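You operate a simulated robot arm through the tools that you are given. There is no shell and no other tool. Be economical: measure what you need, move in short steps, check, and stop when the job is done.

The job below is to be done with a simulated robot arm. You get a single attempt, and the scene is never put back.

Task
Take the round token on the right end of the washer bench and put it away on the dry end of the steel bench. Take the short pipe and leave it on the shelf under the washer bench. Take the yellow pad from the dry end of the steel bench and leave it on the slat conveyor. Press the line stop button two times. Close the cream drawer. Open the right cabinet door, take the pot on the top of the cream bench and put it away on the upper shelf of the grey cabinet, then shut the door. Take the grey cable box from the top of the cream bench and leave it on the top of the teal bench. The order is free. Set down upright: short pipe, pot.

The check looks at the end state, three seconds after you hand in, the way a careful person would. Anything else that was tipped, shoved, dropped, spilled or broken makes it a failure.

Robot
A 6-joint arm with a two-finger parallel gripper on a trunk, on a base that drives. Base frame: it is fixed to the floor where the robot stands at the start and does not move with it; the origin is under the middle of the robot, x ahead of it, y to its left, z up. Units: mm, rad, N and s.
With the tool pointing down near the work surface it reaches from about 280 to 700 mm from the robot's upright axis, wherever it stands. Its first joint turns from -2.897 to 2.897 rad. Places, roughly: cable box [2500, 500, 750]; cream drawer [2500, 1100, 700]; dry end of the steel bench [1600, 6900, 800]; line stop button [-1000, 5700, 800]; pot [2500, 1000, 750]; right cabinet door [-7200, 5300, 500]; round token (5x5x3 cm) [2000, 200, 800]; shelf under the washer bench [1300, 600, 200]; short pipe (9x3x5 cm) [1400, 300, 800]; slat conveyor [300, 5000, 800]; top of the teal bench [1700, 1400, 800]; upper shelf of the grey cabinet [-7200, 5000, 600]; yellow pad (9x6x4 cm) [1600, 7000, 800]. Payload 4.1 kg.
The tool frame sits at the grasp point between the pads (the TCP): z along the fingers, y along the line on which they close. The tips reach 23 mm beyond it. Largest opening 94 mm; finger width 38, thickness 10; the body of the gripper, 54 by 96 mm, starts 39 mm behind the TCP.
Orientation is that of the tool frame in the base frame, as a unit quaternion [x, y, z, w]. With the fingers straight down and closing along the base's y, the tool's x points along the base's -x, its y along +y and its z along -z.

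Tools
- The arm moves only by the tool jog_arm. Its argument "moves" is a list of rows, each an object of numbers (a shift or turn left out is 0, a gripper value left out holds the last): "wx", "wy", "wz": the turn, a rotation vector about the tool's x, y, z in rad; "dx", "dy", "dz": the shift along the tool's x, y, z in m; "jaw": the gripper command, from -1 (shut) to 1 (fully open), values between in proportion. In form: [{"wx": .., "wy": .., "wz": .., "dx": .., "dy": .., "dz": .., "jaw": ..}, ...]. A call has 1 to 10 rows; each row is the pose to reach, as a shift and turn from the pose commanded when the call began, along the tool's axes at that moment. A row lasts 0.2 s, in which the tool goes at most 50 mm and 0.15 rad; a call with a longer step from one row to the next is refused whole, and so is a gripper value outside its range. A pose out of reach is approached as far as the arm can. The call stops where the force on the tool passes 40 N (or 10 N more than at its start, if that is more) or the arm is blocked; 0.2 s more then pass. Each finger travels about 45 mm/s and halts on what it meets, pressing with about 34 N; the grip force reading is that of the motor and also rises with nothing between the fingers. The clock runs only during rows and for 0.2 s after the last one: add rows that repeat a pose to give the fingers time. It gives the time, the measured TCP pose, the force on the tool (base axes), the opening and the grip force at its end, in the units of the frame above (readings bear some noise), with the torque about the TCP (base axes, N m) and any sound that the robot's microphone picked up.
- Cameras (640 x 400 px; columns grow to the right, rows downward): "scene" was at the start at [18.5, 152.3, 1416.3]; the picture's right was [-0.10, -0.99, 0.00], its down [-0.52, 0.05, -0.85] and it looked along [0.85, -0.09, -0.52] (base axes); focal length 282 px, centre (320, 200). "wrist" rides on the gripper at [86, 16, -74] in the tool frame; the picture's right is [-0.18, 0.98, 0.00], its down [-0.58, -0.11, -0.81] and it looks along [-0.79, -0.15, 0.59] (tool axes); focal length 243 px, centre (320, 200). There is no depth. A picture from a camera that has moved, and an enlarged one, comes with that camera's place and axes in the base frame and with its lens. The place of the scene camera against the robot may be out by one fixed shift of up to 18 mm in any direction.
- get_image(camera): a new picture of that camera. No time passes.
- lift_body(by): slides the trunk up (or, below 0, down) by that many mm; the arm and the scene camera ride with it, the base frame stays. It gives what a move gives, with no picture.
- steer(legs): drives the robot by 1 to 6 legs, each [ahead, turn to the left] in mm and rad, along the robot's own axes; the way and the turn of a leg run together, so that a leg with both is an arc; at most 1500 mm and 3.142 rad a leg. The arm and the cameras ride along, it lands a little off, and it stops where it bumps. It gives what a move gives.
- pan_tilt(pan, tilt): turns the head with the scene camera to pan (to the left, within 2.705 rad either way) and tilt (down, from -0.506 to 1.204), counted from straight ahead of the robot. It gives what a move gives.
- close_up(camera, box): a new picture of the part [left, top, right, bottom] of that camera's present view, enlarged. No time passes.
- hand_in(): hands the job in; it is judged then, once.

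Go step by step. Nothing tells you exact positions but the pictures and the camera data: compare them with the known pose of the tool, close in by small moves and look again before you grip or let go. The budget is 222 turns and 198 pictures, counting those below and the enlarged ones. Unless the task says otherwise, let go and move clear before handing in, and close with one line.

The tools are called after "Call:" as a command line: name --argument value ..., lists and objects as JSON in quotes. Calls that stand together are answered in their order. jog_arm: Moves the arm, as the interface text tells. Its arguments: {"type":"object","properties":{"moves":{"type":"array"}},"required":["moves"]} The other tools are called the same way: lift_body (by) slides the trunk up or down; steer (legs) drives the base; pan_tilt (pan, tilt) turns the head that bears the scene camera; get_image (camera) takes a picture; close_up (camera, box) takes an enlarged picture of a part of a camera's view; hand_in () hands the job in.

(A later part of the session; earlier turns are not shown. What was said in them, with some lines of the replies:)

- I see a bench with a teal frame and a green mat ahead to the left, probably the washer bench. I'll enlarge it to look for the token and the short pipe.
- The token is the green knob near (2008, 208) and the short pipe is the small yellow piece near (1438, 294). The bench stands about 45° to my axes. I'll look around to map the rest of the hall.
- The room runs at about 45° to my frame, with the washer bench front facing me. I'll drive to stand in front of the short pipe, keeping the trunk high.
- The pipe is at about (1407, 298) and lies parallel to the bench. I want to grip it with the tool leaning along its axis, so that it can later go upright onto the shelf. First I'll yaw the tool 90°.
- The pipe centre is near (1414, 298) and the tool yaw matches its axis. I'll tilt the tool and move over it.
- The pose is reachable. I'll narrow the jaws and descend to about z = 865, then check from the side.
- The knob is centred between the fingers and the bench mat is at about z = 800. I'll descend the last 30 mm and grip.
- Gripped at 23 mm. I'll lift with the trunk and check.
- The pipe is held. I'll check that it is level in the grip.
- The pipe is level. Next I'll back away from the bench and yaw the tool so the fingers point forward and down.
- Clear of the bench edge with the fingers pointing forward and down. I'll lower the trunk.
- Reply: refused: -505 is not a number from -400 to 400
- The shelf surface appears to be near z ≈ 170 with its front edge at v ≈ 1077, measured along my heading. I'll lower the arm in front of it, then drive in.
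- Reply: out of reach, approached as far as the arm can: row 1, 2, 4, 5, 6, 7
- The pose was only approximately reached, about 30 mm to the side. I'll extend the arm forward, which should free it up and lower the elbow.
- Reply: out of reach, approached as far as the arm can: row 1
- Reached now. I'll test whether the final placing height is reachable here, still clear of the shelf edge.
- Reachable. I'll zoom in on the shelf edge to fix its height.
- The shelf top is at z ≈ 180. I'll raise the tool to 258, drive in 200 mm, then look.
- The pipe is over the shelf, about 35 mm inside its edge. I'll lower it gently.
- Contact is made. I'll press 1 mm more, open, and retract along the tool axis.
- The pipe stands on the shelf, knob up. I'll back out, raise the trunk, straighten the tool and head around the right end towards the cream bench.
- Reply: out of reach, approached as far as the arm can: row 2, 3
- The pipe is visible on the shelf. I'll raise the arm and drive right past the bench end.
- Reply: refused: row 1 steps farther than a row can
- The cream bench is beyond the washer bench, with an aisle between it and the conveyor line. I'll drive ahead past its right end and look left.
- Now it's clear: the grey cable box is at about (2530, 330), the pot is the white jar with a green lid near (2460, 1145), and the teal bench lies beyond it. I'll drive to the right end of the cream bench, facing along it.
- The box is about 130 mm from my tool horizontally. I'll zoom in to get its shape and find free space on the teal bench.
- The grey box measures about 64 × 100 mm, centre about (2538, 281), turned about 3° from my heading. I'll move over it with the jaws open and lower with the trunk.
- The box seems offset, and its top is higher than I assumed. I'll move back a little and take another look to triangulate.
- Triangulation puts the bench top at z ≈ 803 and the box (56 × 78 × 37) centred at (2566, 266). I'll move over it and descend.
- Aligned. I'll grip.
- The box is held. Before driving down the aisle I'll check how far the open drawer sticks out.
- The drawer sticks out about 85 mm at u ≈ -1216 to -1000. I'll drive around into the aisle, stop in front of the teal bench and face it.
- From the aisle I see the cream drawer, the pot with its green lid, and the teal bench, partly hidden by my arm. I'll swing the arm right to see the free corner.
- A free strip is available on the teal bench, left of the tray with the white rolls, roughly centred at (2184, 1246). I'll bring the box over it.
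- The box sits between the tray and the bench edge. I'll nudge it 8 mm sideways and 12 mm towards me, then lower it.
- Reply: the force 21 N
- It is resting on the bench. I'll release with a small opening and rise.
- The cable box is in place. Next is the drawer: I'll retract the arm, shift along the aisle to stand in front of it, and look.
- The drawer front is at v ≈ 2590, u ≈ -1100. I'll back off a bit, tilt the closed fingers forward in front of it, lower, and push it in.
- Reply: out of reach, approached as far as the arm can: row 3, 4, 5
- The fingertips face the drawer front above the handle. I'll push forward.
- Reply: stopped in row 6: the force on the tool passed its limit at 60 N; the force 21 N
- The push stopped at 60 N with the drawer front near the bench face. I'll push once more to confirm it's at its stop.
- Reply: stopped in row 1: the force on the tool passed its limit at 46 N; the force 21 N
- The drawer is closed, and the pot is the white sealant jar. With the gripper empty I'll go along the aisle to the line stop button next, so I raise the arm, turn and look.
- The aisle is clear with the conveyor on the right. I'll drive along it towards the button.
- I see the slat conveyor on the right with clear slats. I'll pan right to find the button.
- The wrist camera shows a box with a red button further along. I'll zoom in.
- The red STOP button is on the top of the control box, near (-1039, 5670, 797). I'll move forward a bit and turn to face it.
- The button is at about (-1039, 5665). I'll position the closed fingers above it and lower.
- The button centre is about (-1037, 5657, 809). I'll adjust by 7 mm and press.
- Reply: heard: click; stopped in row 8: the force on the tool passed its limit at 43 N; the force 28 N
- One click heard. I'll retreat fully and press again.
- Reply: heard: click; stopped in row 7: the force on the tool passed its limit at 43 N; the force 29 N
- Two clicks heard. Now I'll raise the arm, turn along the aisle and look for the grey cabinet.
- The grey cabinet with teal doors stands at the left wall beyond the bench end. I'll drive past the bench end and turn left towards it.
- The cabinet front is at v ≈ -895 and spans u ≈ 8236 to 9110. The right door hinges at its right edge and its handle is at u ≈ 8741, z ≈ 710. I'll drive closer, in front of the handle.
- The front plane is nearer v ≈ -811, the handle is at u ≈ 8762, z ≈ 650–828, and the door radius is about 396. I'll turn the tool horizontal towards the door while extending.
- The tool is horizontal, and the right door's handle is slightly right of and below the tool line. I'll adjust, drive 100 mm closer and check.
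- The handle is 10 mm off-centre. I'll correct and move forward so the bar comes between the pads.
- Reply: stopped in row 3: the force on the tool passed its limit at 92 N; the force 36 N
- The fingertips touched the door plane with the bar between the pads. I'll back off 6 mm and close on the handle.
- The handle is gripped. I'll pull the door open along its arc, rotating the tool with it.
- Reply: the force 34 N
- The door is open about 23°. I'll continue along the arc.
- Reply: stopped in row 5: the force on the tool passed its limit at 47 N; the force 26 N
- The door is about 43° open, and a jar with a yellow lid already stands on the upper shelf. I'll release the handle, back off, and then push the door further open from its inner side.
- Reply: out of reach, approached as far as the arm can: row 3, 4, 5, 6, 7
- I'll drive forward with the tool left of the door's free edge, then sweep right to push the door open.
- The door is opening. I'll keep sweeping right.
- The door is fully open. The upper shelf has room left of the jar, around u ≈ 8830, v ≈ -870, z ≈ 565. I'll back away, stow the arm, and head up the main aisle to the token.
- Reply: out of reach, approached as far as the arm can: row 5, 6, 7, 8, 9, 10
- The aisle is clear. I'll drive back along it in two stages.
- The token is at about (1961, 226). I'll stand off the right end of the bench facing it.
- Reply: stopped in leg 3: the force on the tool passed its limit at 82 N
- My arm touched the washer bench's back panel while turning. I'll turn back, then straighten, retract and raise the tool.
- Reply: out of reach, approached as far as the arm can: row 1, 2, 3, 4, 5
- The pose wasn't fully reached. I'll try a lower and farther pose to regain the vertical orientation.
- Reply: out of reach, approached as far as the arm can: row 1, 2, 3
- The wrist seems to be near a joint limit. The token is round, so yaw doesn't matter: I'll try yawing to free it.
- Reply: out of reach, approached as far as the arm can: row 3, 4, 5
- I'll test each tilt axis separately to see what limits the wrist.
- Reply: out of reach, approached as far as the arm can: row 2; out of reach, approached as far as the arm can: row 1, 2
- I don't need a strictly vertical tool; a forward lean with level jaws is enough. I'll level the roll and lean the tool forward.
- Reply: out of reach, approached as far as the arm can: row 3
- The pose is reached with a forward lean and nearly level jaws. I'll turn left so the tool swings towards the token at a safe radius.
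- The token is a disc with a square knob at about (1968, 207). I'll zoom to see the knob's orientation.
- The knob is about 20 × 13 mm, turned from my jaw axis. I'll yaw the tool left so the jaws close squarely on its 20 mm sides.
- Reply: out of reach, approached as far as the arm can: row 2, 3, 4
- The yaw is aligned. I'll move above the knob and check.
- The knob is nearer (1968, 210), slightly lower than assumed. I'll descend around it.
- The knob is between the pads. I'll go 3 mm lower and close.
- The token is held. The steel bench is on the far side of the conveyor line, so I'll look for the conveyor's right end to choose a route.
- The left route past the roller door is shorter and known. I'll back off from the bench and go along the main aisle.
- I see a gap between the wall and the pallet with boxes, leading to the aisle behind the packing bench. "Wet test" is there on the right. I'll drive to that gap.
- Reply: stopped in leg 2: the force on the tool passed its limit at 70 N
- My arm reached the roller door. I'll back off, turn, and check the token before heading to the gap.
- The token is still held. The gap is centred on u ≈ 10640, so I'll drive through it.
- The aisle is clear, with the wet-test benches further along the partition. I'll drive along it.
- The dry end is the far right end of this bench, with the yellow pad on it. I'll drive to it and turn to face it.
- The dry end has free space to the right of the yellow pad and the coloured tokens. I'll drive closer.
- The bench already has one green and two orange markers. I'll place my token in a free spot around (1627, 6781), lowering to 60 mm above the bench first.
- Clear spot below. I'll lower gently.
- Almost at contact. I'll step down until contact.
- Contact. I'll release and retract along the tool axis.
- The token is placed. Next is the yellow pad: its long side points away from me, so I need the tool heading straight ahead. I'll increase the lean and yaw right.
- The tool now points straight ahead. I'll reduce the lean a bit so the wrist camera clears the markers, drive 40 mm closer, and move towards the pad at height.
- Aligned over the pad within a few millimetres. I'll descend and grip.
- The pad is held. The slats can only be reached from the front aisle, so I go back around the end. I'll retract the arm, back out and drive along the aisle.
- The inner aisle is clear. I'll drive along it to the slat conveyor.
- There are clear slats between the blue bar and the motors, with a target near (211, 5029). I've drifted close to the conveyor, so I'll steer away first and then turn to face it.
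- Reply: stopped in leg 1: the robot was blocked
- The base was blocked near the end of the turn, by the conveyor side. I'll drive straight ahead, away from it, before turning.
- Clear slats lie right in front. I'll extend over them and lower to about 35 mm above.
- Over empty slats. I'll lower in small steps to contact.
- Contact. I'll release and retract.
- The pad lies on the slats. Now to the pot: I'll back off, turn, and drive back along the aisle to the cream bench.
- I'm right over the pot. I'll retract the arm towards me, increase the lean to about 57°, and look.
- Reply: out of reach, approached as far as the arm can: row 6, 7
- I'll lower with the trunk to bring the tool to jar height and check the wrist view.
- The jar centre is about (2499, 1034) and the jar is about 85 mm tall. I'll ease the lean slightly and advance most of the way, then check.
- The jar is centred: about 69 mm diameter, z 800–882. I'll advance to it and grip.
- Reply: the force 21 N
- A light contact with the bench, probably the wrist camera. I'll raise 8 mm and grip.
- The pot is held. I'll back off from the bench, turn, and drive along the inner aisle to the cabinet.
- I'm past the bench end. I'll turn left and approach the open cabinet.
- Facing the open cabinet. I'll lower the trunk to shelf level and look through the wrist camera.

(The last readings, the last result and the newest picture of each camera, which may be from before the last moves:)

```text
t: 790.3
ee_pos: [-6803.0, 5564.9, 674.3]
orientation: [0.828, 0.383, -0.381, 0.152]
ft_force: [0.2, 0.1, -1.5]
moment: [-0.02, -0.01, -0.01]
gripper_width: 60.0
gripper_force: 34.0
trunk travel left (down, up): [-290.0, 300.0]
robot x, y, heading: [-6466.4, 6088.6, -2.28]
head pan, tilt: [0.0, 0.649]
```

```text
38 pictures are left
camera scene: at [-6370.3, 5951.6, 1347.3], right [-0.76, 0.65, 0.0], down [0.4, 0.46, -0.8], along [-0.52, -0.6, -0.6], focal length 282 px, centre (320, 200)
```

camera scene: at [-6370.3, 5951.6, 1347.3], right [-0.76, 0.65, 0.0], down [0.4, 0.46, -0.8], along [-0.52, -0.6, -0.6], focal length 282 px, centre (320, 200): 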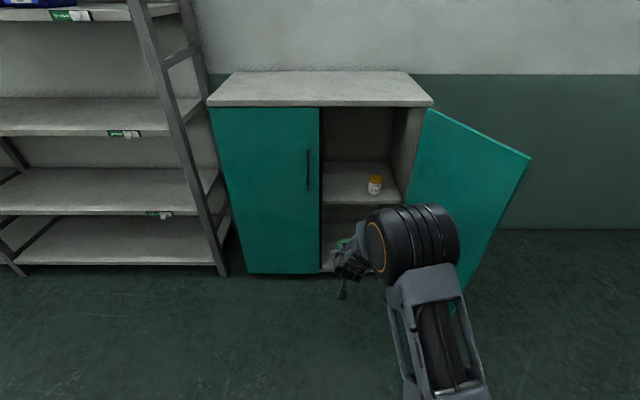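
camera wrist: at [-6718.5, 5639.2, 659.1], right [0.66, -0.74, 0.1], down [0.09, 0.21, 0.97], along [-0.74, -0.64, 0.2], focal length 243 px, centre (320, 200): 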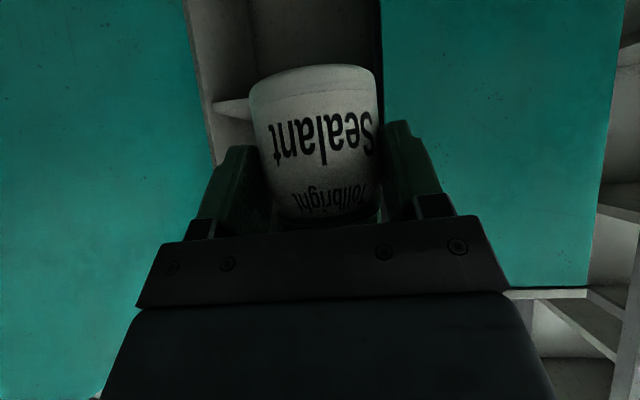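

The opening runs from u ≈ 8696 to 9057, and I want the pot at about u = 8820. I'll shift right 36 mm, drive in most of the way, and check the shelf height.

Call:
jog_arm --moves '[{"dy": -0.02}, {"dy": -0.036}, {"dy": -0.036}]'

Call:
steer --legs '[[370, 0]]'

Call:
get_image --camera "wrist"

Call:
get_image --camera "scene"

```text
t: 791.1
ee_pos: [-6830.6, 5587.9, 676.3]
orientation: [0.828, 0.384, -0.381, 0.151]
ft_force: [0.1, -0.7, -2.3]
moment: [0.01, 0.0, -0.01]
gripper_width: 59.9
gripper_force: 34.2
trunk travel left (down, up): [-290.0, 300.0]
robot x, y, heading: [-6463.8, 6085.2, -2.282]
head pan, tilt: [0.0, 0.649]
```

```text
t: 793.5
ee_pos: [-7074.8, 5314.4, 676.1]
orientation: [0.828, 0.381, -0.382, 0.151]
ft_force: [0.5, 0.3, -1.5]
moment: [0.08, -0.01, -0.01]
gripper_width: 59.9
gripper_force: 34.4
trunk travel left (down, up): [-290.0, 300.0]
robot x, y, heading: [-6709.7, 5807.9, -2.286]
head pan, tilt: [0.0, 0.649]
```

```text
37 pictures are left
camera wrist: at [-6989.1, 5387.3, 660.8], right [0.66, -0.75, 0.1], down [0.09, 0.21, 0.97], along [-0.75, -0.63, 0.2], focal length 243 px, centre (320, 200)
```

wrist: 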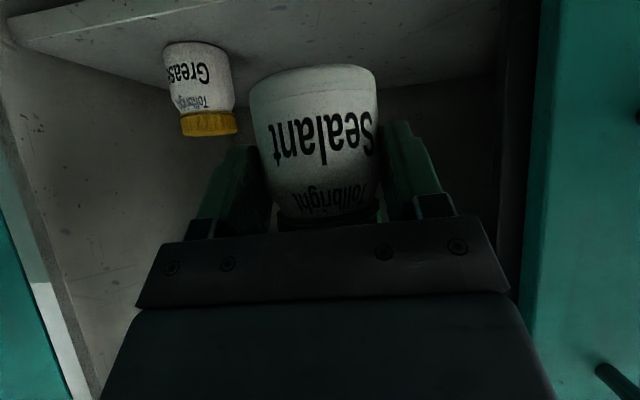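

```text
36 pictures are left
camera scene: at [-6612.2, 5673.7, 1347.2], right [-0.75, 0.66, 0.0], down [0.4, 0.46, -0.8], along [-0.52, -0.6, -0.6], focal length 282 px, centre (320, 200)
```

scene: 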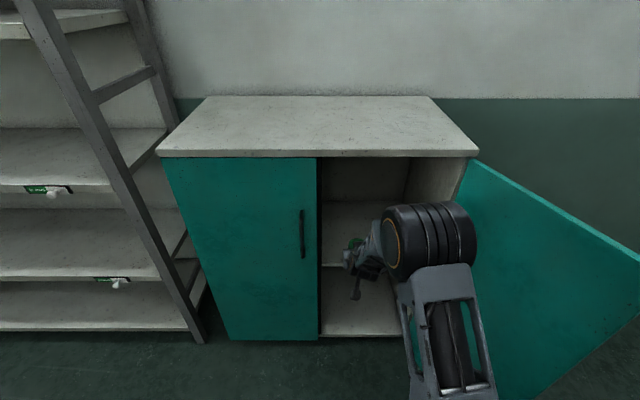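

The grease jar stands on the right at u ≈ 8940. The shelf top is at about z = 557. I'll drive in 115 mm, then lower most of the way.

Call:
steer --legs '[[118, 0]]'

Call:
jog_arm --moves '[{"dy": 0.008, "dx": 0.012, "dz": 0.0107}, {"dy": 0.008, "dx": 0.026, "dz": 0.0232}, {"dy": 0.008, "dx": 0.0403, "dz": 0.0359}, {"dy": 0.008, "dx": 0.0403, "dz": 0.0359}]'

Call:
get_image --camera "wrist"

```text
t: 794.7
ee_pos: [-7152.6, 5225.0, 676.0]
orientation: [0.828, 0.382, -0.381, 0.151]
ft_force: [-0.3, -0.9, -1.2]
moment: [0.04, 0.0, -0.02]
gripper_width: 60.0
gripper_force: 34.1
trunk travel left (down, up): [-290.0, 300.0]
robot x, y, heading: [-6785.7, 5718.3, -2.286]
head pan, tilt: [0.0, 0.649]
```

```text
t: 795.7
ee_pos: [-7147.8, 5221.8, 621.0]
orientation: [0.829, 0.381, -0.381, 0.151]
ft_force: [0.5, 0.2, -2.3]
moment: [-0.02, -0.04, -0.02]
gripper_width: 59.9
gripper_force: 33.8
trunk travel left (down, up): [-290.0, 300.0]
robot x, y, heading: [-6787.8, 5717.3, -2.286]
head pan, tilt: [0.0, 0.649]
```

```text
35 pictures are left
camera wrist: at [-7062.3, 5295.3, 605.6], right [0.66, -0.75, 0.1], down [0.09, 0.21, 0.97], along [-0.75, -0.63, 0.2], focal length 243 px, centre (320, 200)
```

wrist: 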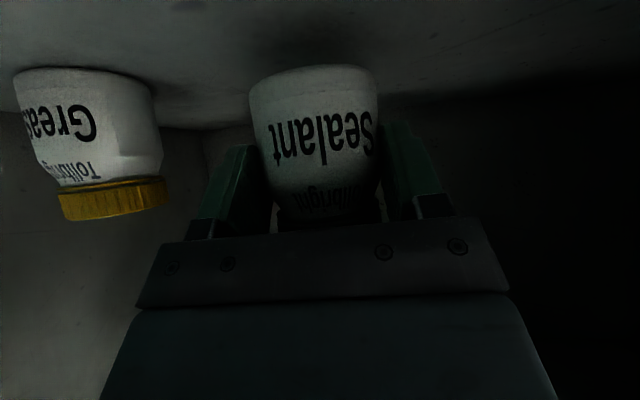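

Call:
jog_arm --moves '[{"dx": 0.006, "dz": 0.0053}, {"dx": 0.0075, "dz": 0.0066}, {"dx": 0.0075, "dz": 0.0066}]'

Call:
jog_arm --moves '[{"dx": 0.003, "dz": 0.0027}, {"dx": 0.003, "dz": 0.0027}]'

```text
t: 796.5
ee_pos: [-7148.4, 5220.5, 611.6]
orientation: [0.829, 0.381, -0.381, 0.151]
ft_force: [0.2, 0.1, -2.3]
moment: [0.03, -0.03, 0.02]
gripper_width: 60.1
gripper_force: 34.0
trunk travel left (down, up): [-290.0, 300.0]
robot x, y, heading: [-6785.5, 5719.6, -2.29]
head pan, tilt: [0.0, 0.649]
```

```text
t: 797.1
ee_pos: [-7148.5, 5220.8, 607.3]
orientation: [0.829, 0.382, -0.381, 0.15]
ft_force: [0.2, -0.1, -2.2]
moment: [0.06, -0.01, 0.01]
gripper_width: 60.0
gripper_force: 33.8
trunk travel left (down, up): [-290.0, 300.0]
robot x, y, heading: [-6785.1, 5718.3, -2.293]
head pan, tilt: [0.0, 0.649]
```

Call:
jog_arm --moves '[{"dx": 0.0022, "dz": 0.002}, {"dx": 0.0037, "dz": 0.0033}, {"dx": 0.0037, "dz": 0.0033}]'

Call:
get_image --camera "wrist"

```text
t: 797.9
ee_pos: [-7147.5, 5221.8, 603.9]
orientation: [0.829, 0.381, -0.381, 0.15]
ft_force: [-0.6, 0.6, -1.7]
moment: [0.05, -0.01, 0.0]
gripper_width: 60.0
gripper_force: 34.1
trunk travel left (down, up): [-290.0, 300.0]
robot x, y, heading: [-6786.1, 5719.0, -2.287]
head pan, tilt: [0.0, 0.649]
```

```text
34 pictures are left
camera wrist: at [-7062.8, 5294.9, 587.4], right [0.66, -0.75, 0.1], down [0.09, 0.21, 0.97], along [-0.75, -0.63, 0.2], focal length 243 px, centre (320, 200)
```

wrist: 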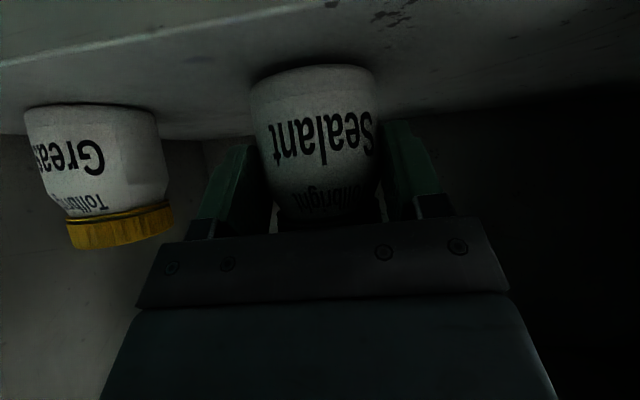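

Call:
jog_arm --moves '[{"dx": 0.0022, "dz": 0.002}, {"dx": 0.0045, "dz": 0.004}, {"dx": 0.0045, "dz": 0.004}]'

Call:
jog_arm --moves '[{"dx": 0.0022, "dz": 0.002}, {"dx": 0.0037, "dz": 0.0033}, {"dx": 0.0037, "dz": 0.0033}]'

```text
t: 798.7
ee_pos: [-7149.9, 5221.4, 598.5]
orientation: [0.828, 0.381, -0.382, 0.152]
ft_force: [3.9, 2.2, 11.0]
moment: [-0.25, -0.31, 0.07]
gripper_width: 60.0
gripper_force: 34.3
trunk travel left (down, up): [-290.0, 300.0]
robot x, y, heading: [-6789.0, 5719.2, -2.289]
head pan, tilt: [0.0, 0.649]
```

```text
t: 799.5
ee_pos: [-7149.6, 5220.3, 595.0]
orientation: [0.828, 0.379, -0.385, 0.152]
ft_force: [-2.4, -1.4, 26.5]
moment: [-0.9, -0.22, -0.1]
gripper_width: 60.3
gripper_force: 34.5
trunk travel left (down, up): [-290.0, 300.0]
robot x, y, heading: [-6785.9, 5715.5, -2.29]
head pan, tilt: [0.0, 0.649]
```

Contact at about 598. I'll ease back up 3 mm and look before letting go.

Call:
jog_arm --moves '[{"dx": -0.003, "dz": -0.0026}, {"dx": -0.003, "dz": -0.0026}]'

Call:
get_image --camera "wrist"

Call:
close_up --camera "scene" --box '[300, 160, 480, 360]'

```text
t: 800.1
ee_pos: [-7148.0, 5221.9, 595.4]
orientation: [0.828, 0.383, -0.38, 0.152]
ft_force: [-4.0, -1.8, 11.7]
moment: [-0.52, 0.15, -0.19]
gripper_width: 60.2
gripper_force: 34.2
trunk travel left (down, up): [-290.0, 300.0]
robot x, y, heading: [-6785.7, 5720.1, -2.288]
head pan, tilt: [0.0, 0.649]
```

```text
33 pictures are left
camera wrist: at [-7063.2, 5295.7, 580.4], right [0.66, -0.75, 0.1], down [0.09, 0.21, 0.97], along [-0.75, -0.63, 0.2], focal length 243 px, centre (320, 200)
```

wrist: 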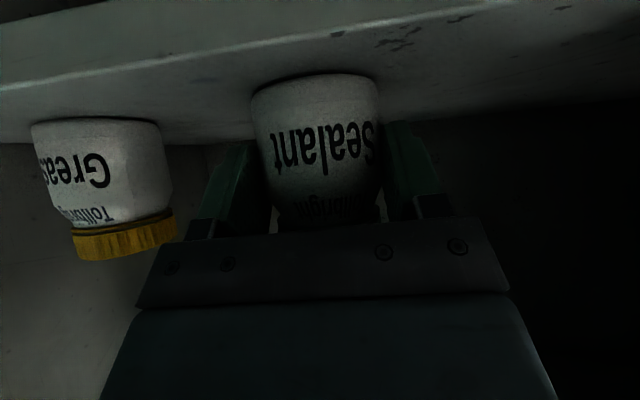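

```text
2.00 times, centred on (390, 260) of scene
camera zoom: at [-6689.9, 5585.4, 1347.1], right [-0.75, 0.66, 0.0], down [0.4, 0.45, -0.8], along [-0.52, -0.6, -0.6], focal length 564 px, centre (180, 80)
```

zoom: 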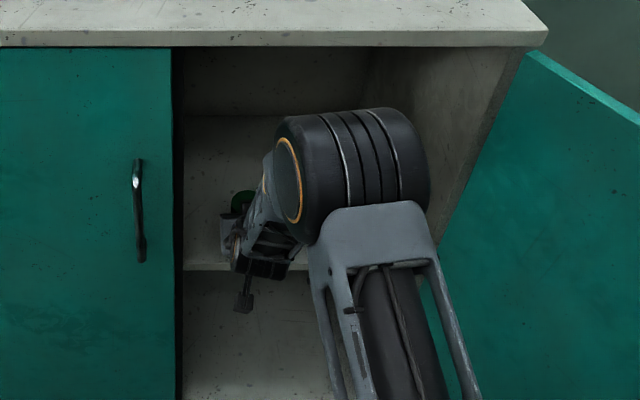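

The pot stands on the shelf parallel to the grease jar. I'll release with full opening and back away along the tool axis.

Call:
jog_arm --moves '[{"jaw": 1}, {"jaw": 1}, {"jaw": 1}, {"jaw": 1}, {"dz": -0.015}, {"dz": -0.04}, {"dz": -0.07}, {"dz": -0.1}]'

Call:
get_image --camera "wrist"

```text
t: 801.9
ee_pos: [-7097.4, 5276.4, 661.9]
orientation: [0.829, 0.38, -0.382, 0.151]
ft_force: [-0.2, -0.4, -1.0]
moment: [0.02, 0.02, -0.02]
gripper_width: 94.0
gripper_force: 0.1
trunk travel left (down, up): [-290.0, 300.0]
robot x, y, heading: [-6785.7, 5720.2, -2.292]
head pan, tilt: [0.0, 0.649]
```

```text
31 pictures are left
camera wrist: at [-7011.6, 5349.7, 646.8], right [0.66, -0.75, 0.1], down [0.09, 0.21, 0.97], along [-0.75, -0.63, 0.2], focal length 243 px, centre (320, 200)
```

wrist: 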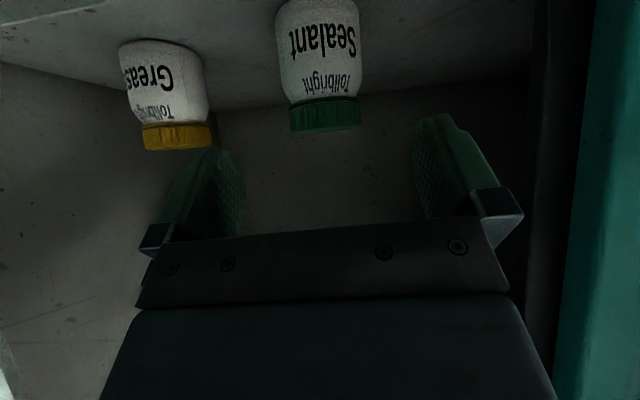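

The pot stands upright on the upper shelf. I'll back out and go round to the outer side of the open door to shut it.

Call:
steer --legs '[[-480, 0], [0, -1.571], [730, 0], [0, 1.571]]'

Call:
jog_arm --moves '[{"jaw": -1}, {}, {}, {}, {}, {}, {}, {}, {}]'

Call:
get_image --camera "scene"

```text
t: 816.0
ee_pos: [-7331.7, 6106.4, 663.1]
orientation: [0.824, 0.39, -0.38, 0.155]
ft_force: [0.1, -0.6, 0.7]
moment: [0.01, -0.03, -0.03]
gripper_width: 94.1
gripper_force: 0.0
trunk travel left (down, up): [-290.0, 300.0]
robot x, y, heading: [-7030.8, 6557.1, -2.264]
head pan, tilt: [0.0, 0.649]
```

```text
t: 818.0
ee_pos: [-7331.0, 6105.4, 662.2]
orientation: [0.824, 0.39, -0.38, 0.155]
ft_force: [0.3, -0.5, 0.6]
moment: [0.01, 0.0, 0.01]
gripper_width: 0.1
gripper_force: 33.5
trunk travel left (down, up): [-290.0, 300.0]
robot x, y, heading: [-7029.8, 6558.4, -2.27]
head pan, tilt: [0.0, 0.649]
```

```text
30 pictures are left
camera scene: at [-6931.3, 6424.4, 1347.2], right [-0.77, 0.64, 0.0], down [0.39, 0.46, -0.8], along [-0.51, -0.61, -0.6], focal length 282 px, centre (320, 200)
```

scene: 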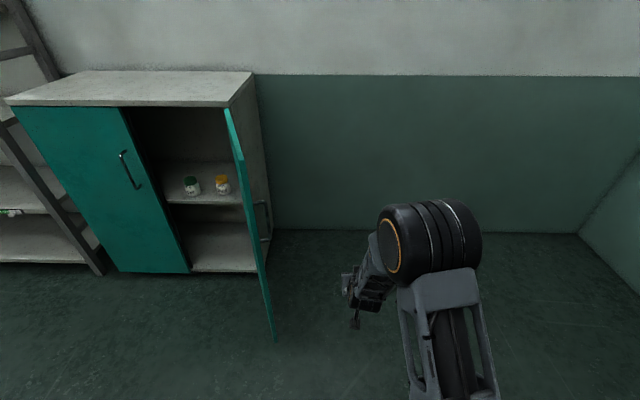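

The door's outer edge is at about (9225, -450). I'm on its outer side, so I'll drive forward and sweep the closed fingers left against the outer face, near the hinge.

Call:
steer --legs '[[330, 0]]'

Call:
jog_arm --moves '[{"dy": 0.045}, {"dy": 0.09}, {"dy": 0.135}, {"dy": 0.18}, {"dy": 0.225}, {"dy": 0.27}, {"dy": 0.315}, {"dy": 0.36}, {"dy": 0.405}, {"dy": 0.45}]'

Call:
get_image --camera "scene"

```text
t: 820.1
ee_pos: [-7541.2, 5855.2, 661.3]
orientation: [0.825, 0.389, -0.38, 0.154]
ft_force: [0.6, 0.2, -0.3]
moment: [-0.01, -0.01, -0.03]
gripper_width: 0.1
gripper_force: 33.5
trunk travel left (down, up): [-290.0, 300.0]
robot x, y, heading: [-7241.4, 6305.3, -2.267]
head pan, tilt: [0.0, 0.649]
```

```text
t: 822.3
ee_pos: [-7197.9, 5566.6, 643.3]
orientation: [0.825, 0.391, -0.379, 0.154]
ft_force: [-0.1, -0.4, 0.8]
moment: [0.03, -0.01, 0.03]
gripper_width: 0.0
gripper_force: 34.4
trunk travel left (down, up): [-290.0, 300.0]
robot x, y, heading: [-7238.5, 6308.9, -2.26]
head pan, tilt: [0.0, 0.649]
```

```text
29 pictures are left
camera scene: at [-7141.3, 6173.5, 1347.3], right [-0.77, 0.64, 0.0], down [0.39, 0.46, -0.8], along [-0.51, -0.61, -0.6], focal length 282 px, centre (320, 200)
```

scene: 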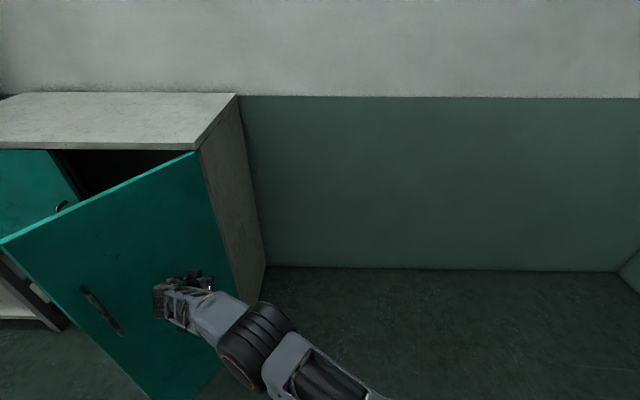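

The door swung to about 50°. I'll pull the arm back to the centre, reposition in front of the door, and push it shut near the handle.

Call:
jog_arm --moves '[{"dy": -0.045}, {"dy": -0.09}, {"dy": -0.135}, {"dy": -0.18}, {"dy": -0.225}, {"dy": -0.27}, {"dy": -0.315}, {"dy": -0.36}, {"dy": -0.405}, {"dy": -0.45}]'

Call:
steer --legs '[[-400, 0], [0, 1.54], [700, 0], [0, -1.571]]'

Call:
get_image --camera "scene"

```text
t: 824.5
ee_pos: [-7543.1, 5856.7, 663.3]
orientation: [0.825, 0.39, -0.379, 0.155]
ft_force: [-0.3, 0.2, 0.3]
moment: [0.03, 0.03, -0.05]
gripper_width: 0.0
gripper_force: 34.6
trunk travel left (down, up): [-290.0, 300.0]
robot x, y, heading: [-7239.5, 6307.2, -2.267]
head pan, tilt: [0.0, 0.649]
```

```text
t: 838.1
ee_pos: [-6772.9, 5703.1, 662.5]
orientation: [0.831, 0.378, -0.381, 0.148]
ft_force: [0.4, -0.6, -0.3]
moment: [-0.01, 0.0, 0.02]
gripper_width: 0.0
gripper_force: 33.7
trunk travel left (down, up): [-290.0, 300.0]
robot x, y, heading: [-6457.1, 6146.5, -2.296]
head pan, tilt: [0.0, 0.649]
```

```text
28 pictures are left
camera scene: at [-6361.5, 6008.9, 1347.2], right [-0.75, 0.66, 0.0], down [0.4, 0.45, -0.8], along [-0.53, -0.6, -0.6], focal length 282 px, centre (320, 200)
```

scene: 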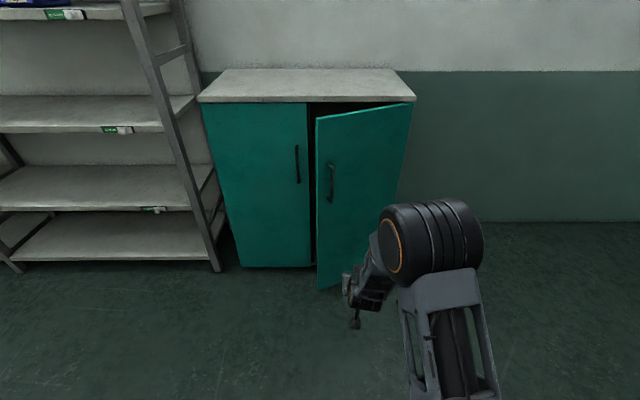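

The door is now about 25° open and right in front of me. I'll drive forward to push it, then finish with the arm.

Call:
steer --legs '[[450, 0]]'

Call:
jog_arm --moves '[{"dx": -0.0066, "dz": 0.0075}, {"dx": -0.0133, "dz": 0.015}, {"dx": -0.02, "dz": 0.0225}, {"dx": -0.0266, "dz": 0.03}, {"dx": -0.0332, "dz": 0.0374}, {"dx": -0.04, "dz": 0.045}, {"dx": -0.0465, "dz": 0.0524}, {"dx": -0.053, "dz": 0.06}]'

Call:
get_image --camera "scene"

```text
t: 840.8
ee_pos: [-7064.4, 5364.5, 664.4]
orientation: [0.828, 0.382, -0.381, 0.151]
ft_force: [0.9, -0.1, -0.1]
moment: [0.02, 0.03, -0.01]
gripper_width: 0.0
gripper_force: 34.4
trunk travel left (down, up): [-290.0, 300.0]
robot x, y, heading: [-6754.2, 5807.1, -2.291]
head pan, tilt: [0.0, 0.649]
```

```text
t: 842.3
ee_pos: [-7099.5, 5321.6, 661.0]
orientation: [0.831, 0.385, -0.373, 0.148]
ft_force: [15.3, 18.2, 13.7]
moment: [-0.39, 0.16, 0.02]
gripper_width: 0.0
gripper_force: 33.8
trunk travel left (down, up): [-290.0, 300.0]
robot x, y, heading: [-6749.8, 5809.6, -2.284]
head pan, tilt: [0.0, 0.649]
stopped in row 7: the force on the tool passed its limit at 56 N (the readings are from after the stop); the commanded pose is now the measured one
```

```text
27 pictures are left
camera scene: at [-6654.5, 5675.8, 1347.5], right [-0.75, 0.66, 0.0], down [0.4, 0.46, -0.8], along [-0.52, -0.6, -0.6], focal length 282 px, centre (320, 200)
```

scene: 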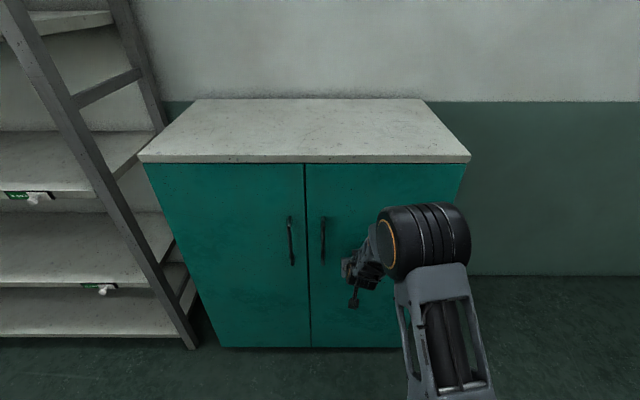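

The door is flush. I'll move clear and confirm it stays shut.

Call:
jog_arm --moves '[{"dx": 0.02, "dz": -0.0225}, {"dx": 0.04, "dz": -0.045}, {"dx": 0.053, "dz": -0.06}]'

Call:
steer --legs '[[-450, 0]]'

Call:
get_image --camera "scene"

Call:
close_up --camera "scene" --box '[190, 60, 430, 290]'

```text
t: 843.1
ee_pos: [-7050.2, 5380.8, 661.6]
orientation: [0.831, 0.384, -0.374, 0.148]
ft_force: [-0.2, -0.4, 0.4]
moment: [-0.04, 0.01, -0.02]
gripper_width: 0.0
gripper_force: 34.0
trunk travel left (down, up): [-290.0, 300.0]
robot x, y, heading: [-6751.3, 5809.1, -2.286]
head pan, tilt: [0.0, 0.649]
```

```text
t: 845.8
ee_pos: [-6756.7, 5721.8, 661.2]
orientation: [0.833, 0.38, -0.375, 0.147]
ft_force: [-0.2, -0.2, -0.9]
moment: [-0.04, 0.01, -0.01]
gripper_width: 0.1
gripper_force: 34.2
trunk travel left (down, up): [-290.0, 300.0]
robot x, y, heading: [-6452.7, 6146.8, -2.295]
head pan, tilt: [0.0, 0.649]
```

```text
26 pictures are left
camera scene: at [-6359.8, 6011.2, 1347.2], right [-0.75, 0.66, 0.0], down [0.4, 0.45, -0.8], along [-0.53, -0.6, -0.6], focal length 282 px, centre (320, 200)
```

scene: 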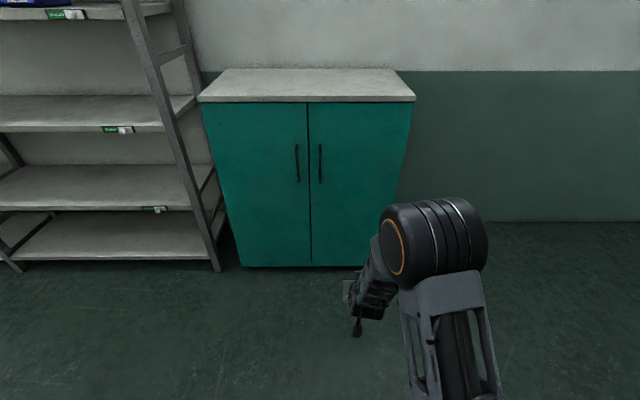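

```text
1.74 times, centred on (310, 175) of scene
camera zoom: at [-6359.8, 6011.2, 1347.2], right [-0.75, 0.66, 0.0], down [0.4, 0.45, -0.8], along [-0.53, -0.6, -0.6], focal length 491 px, centre (337, 244)
```

zoom: 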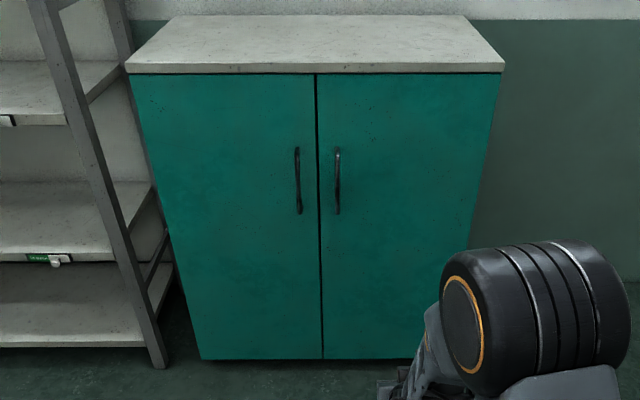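

The cabinet is shut, the pot is inside on the upper shelf, and every other item has been done. The gripper is empty and clear, so I'm handing in.

Call:
hand_in

```text
The job is handed in.
```

All seven tasks are done and handed in: the five items were set down where asked, the stop button was pressed twice, and the drawer and cabinet door are shut. The arm touched the washer bench panel and the roller door, and the base touched the conveyor side; I saw nothing knocked over.
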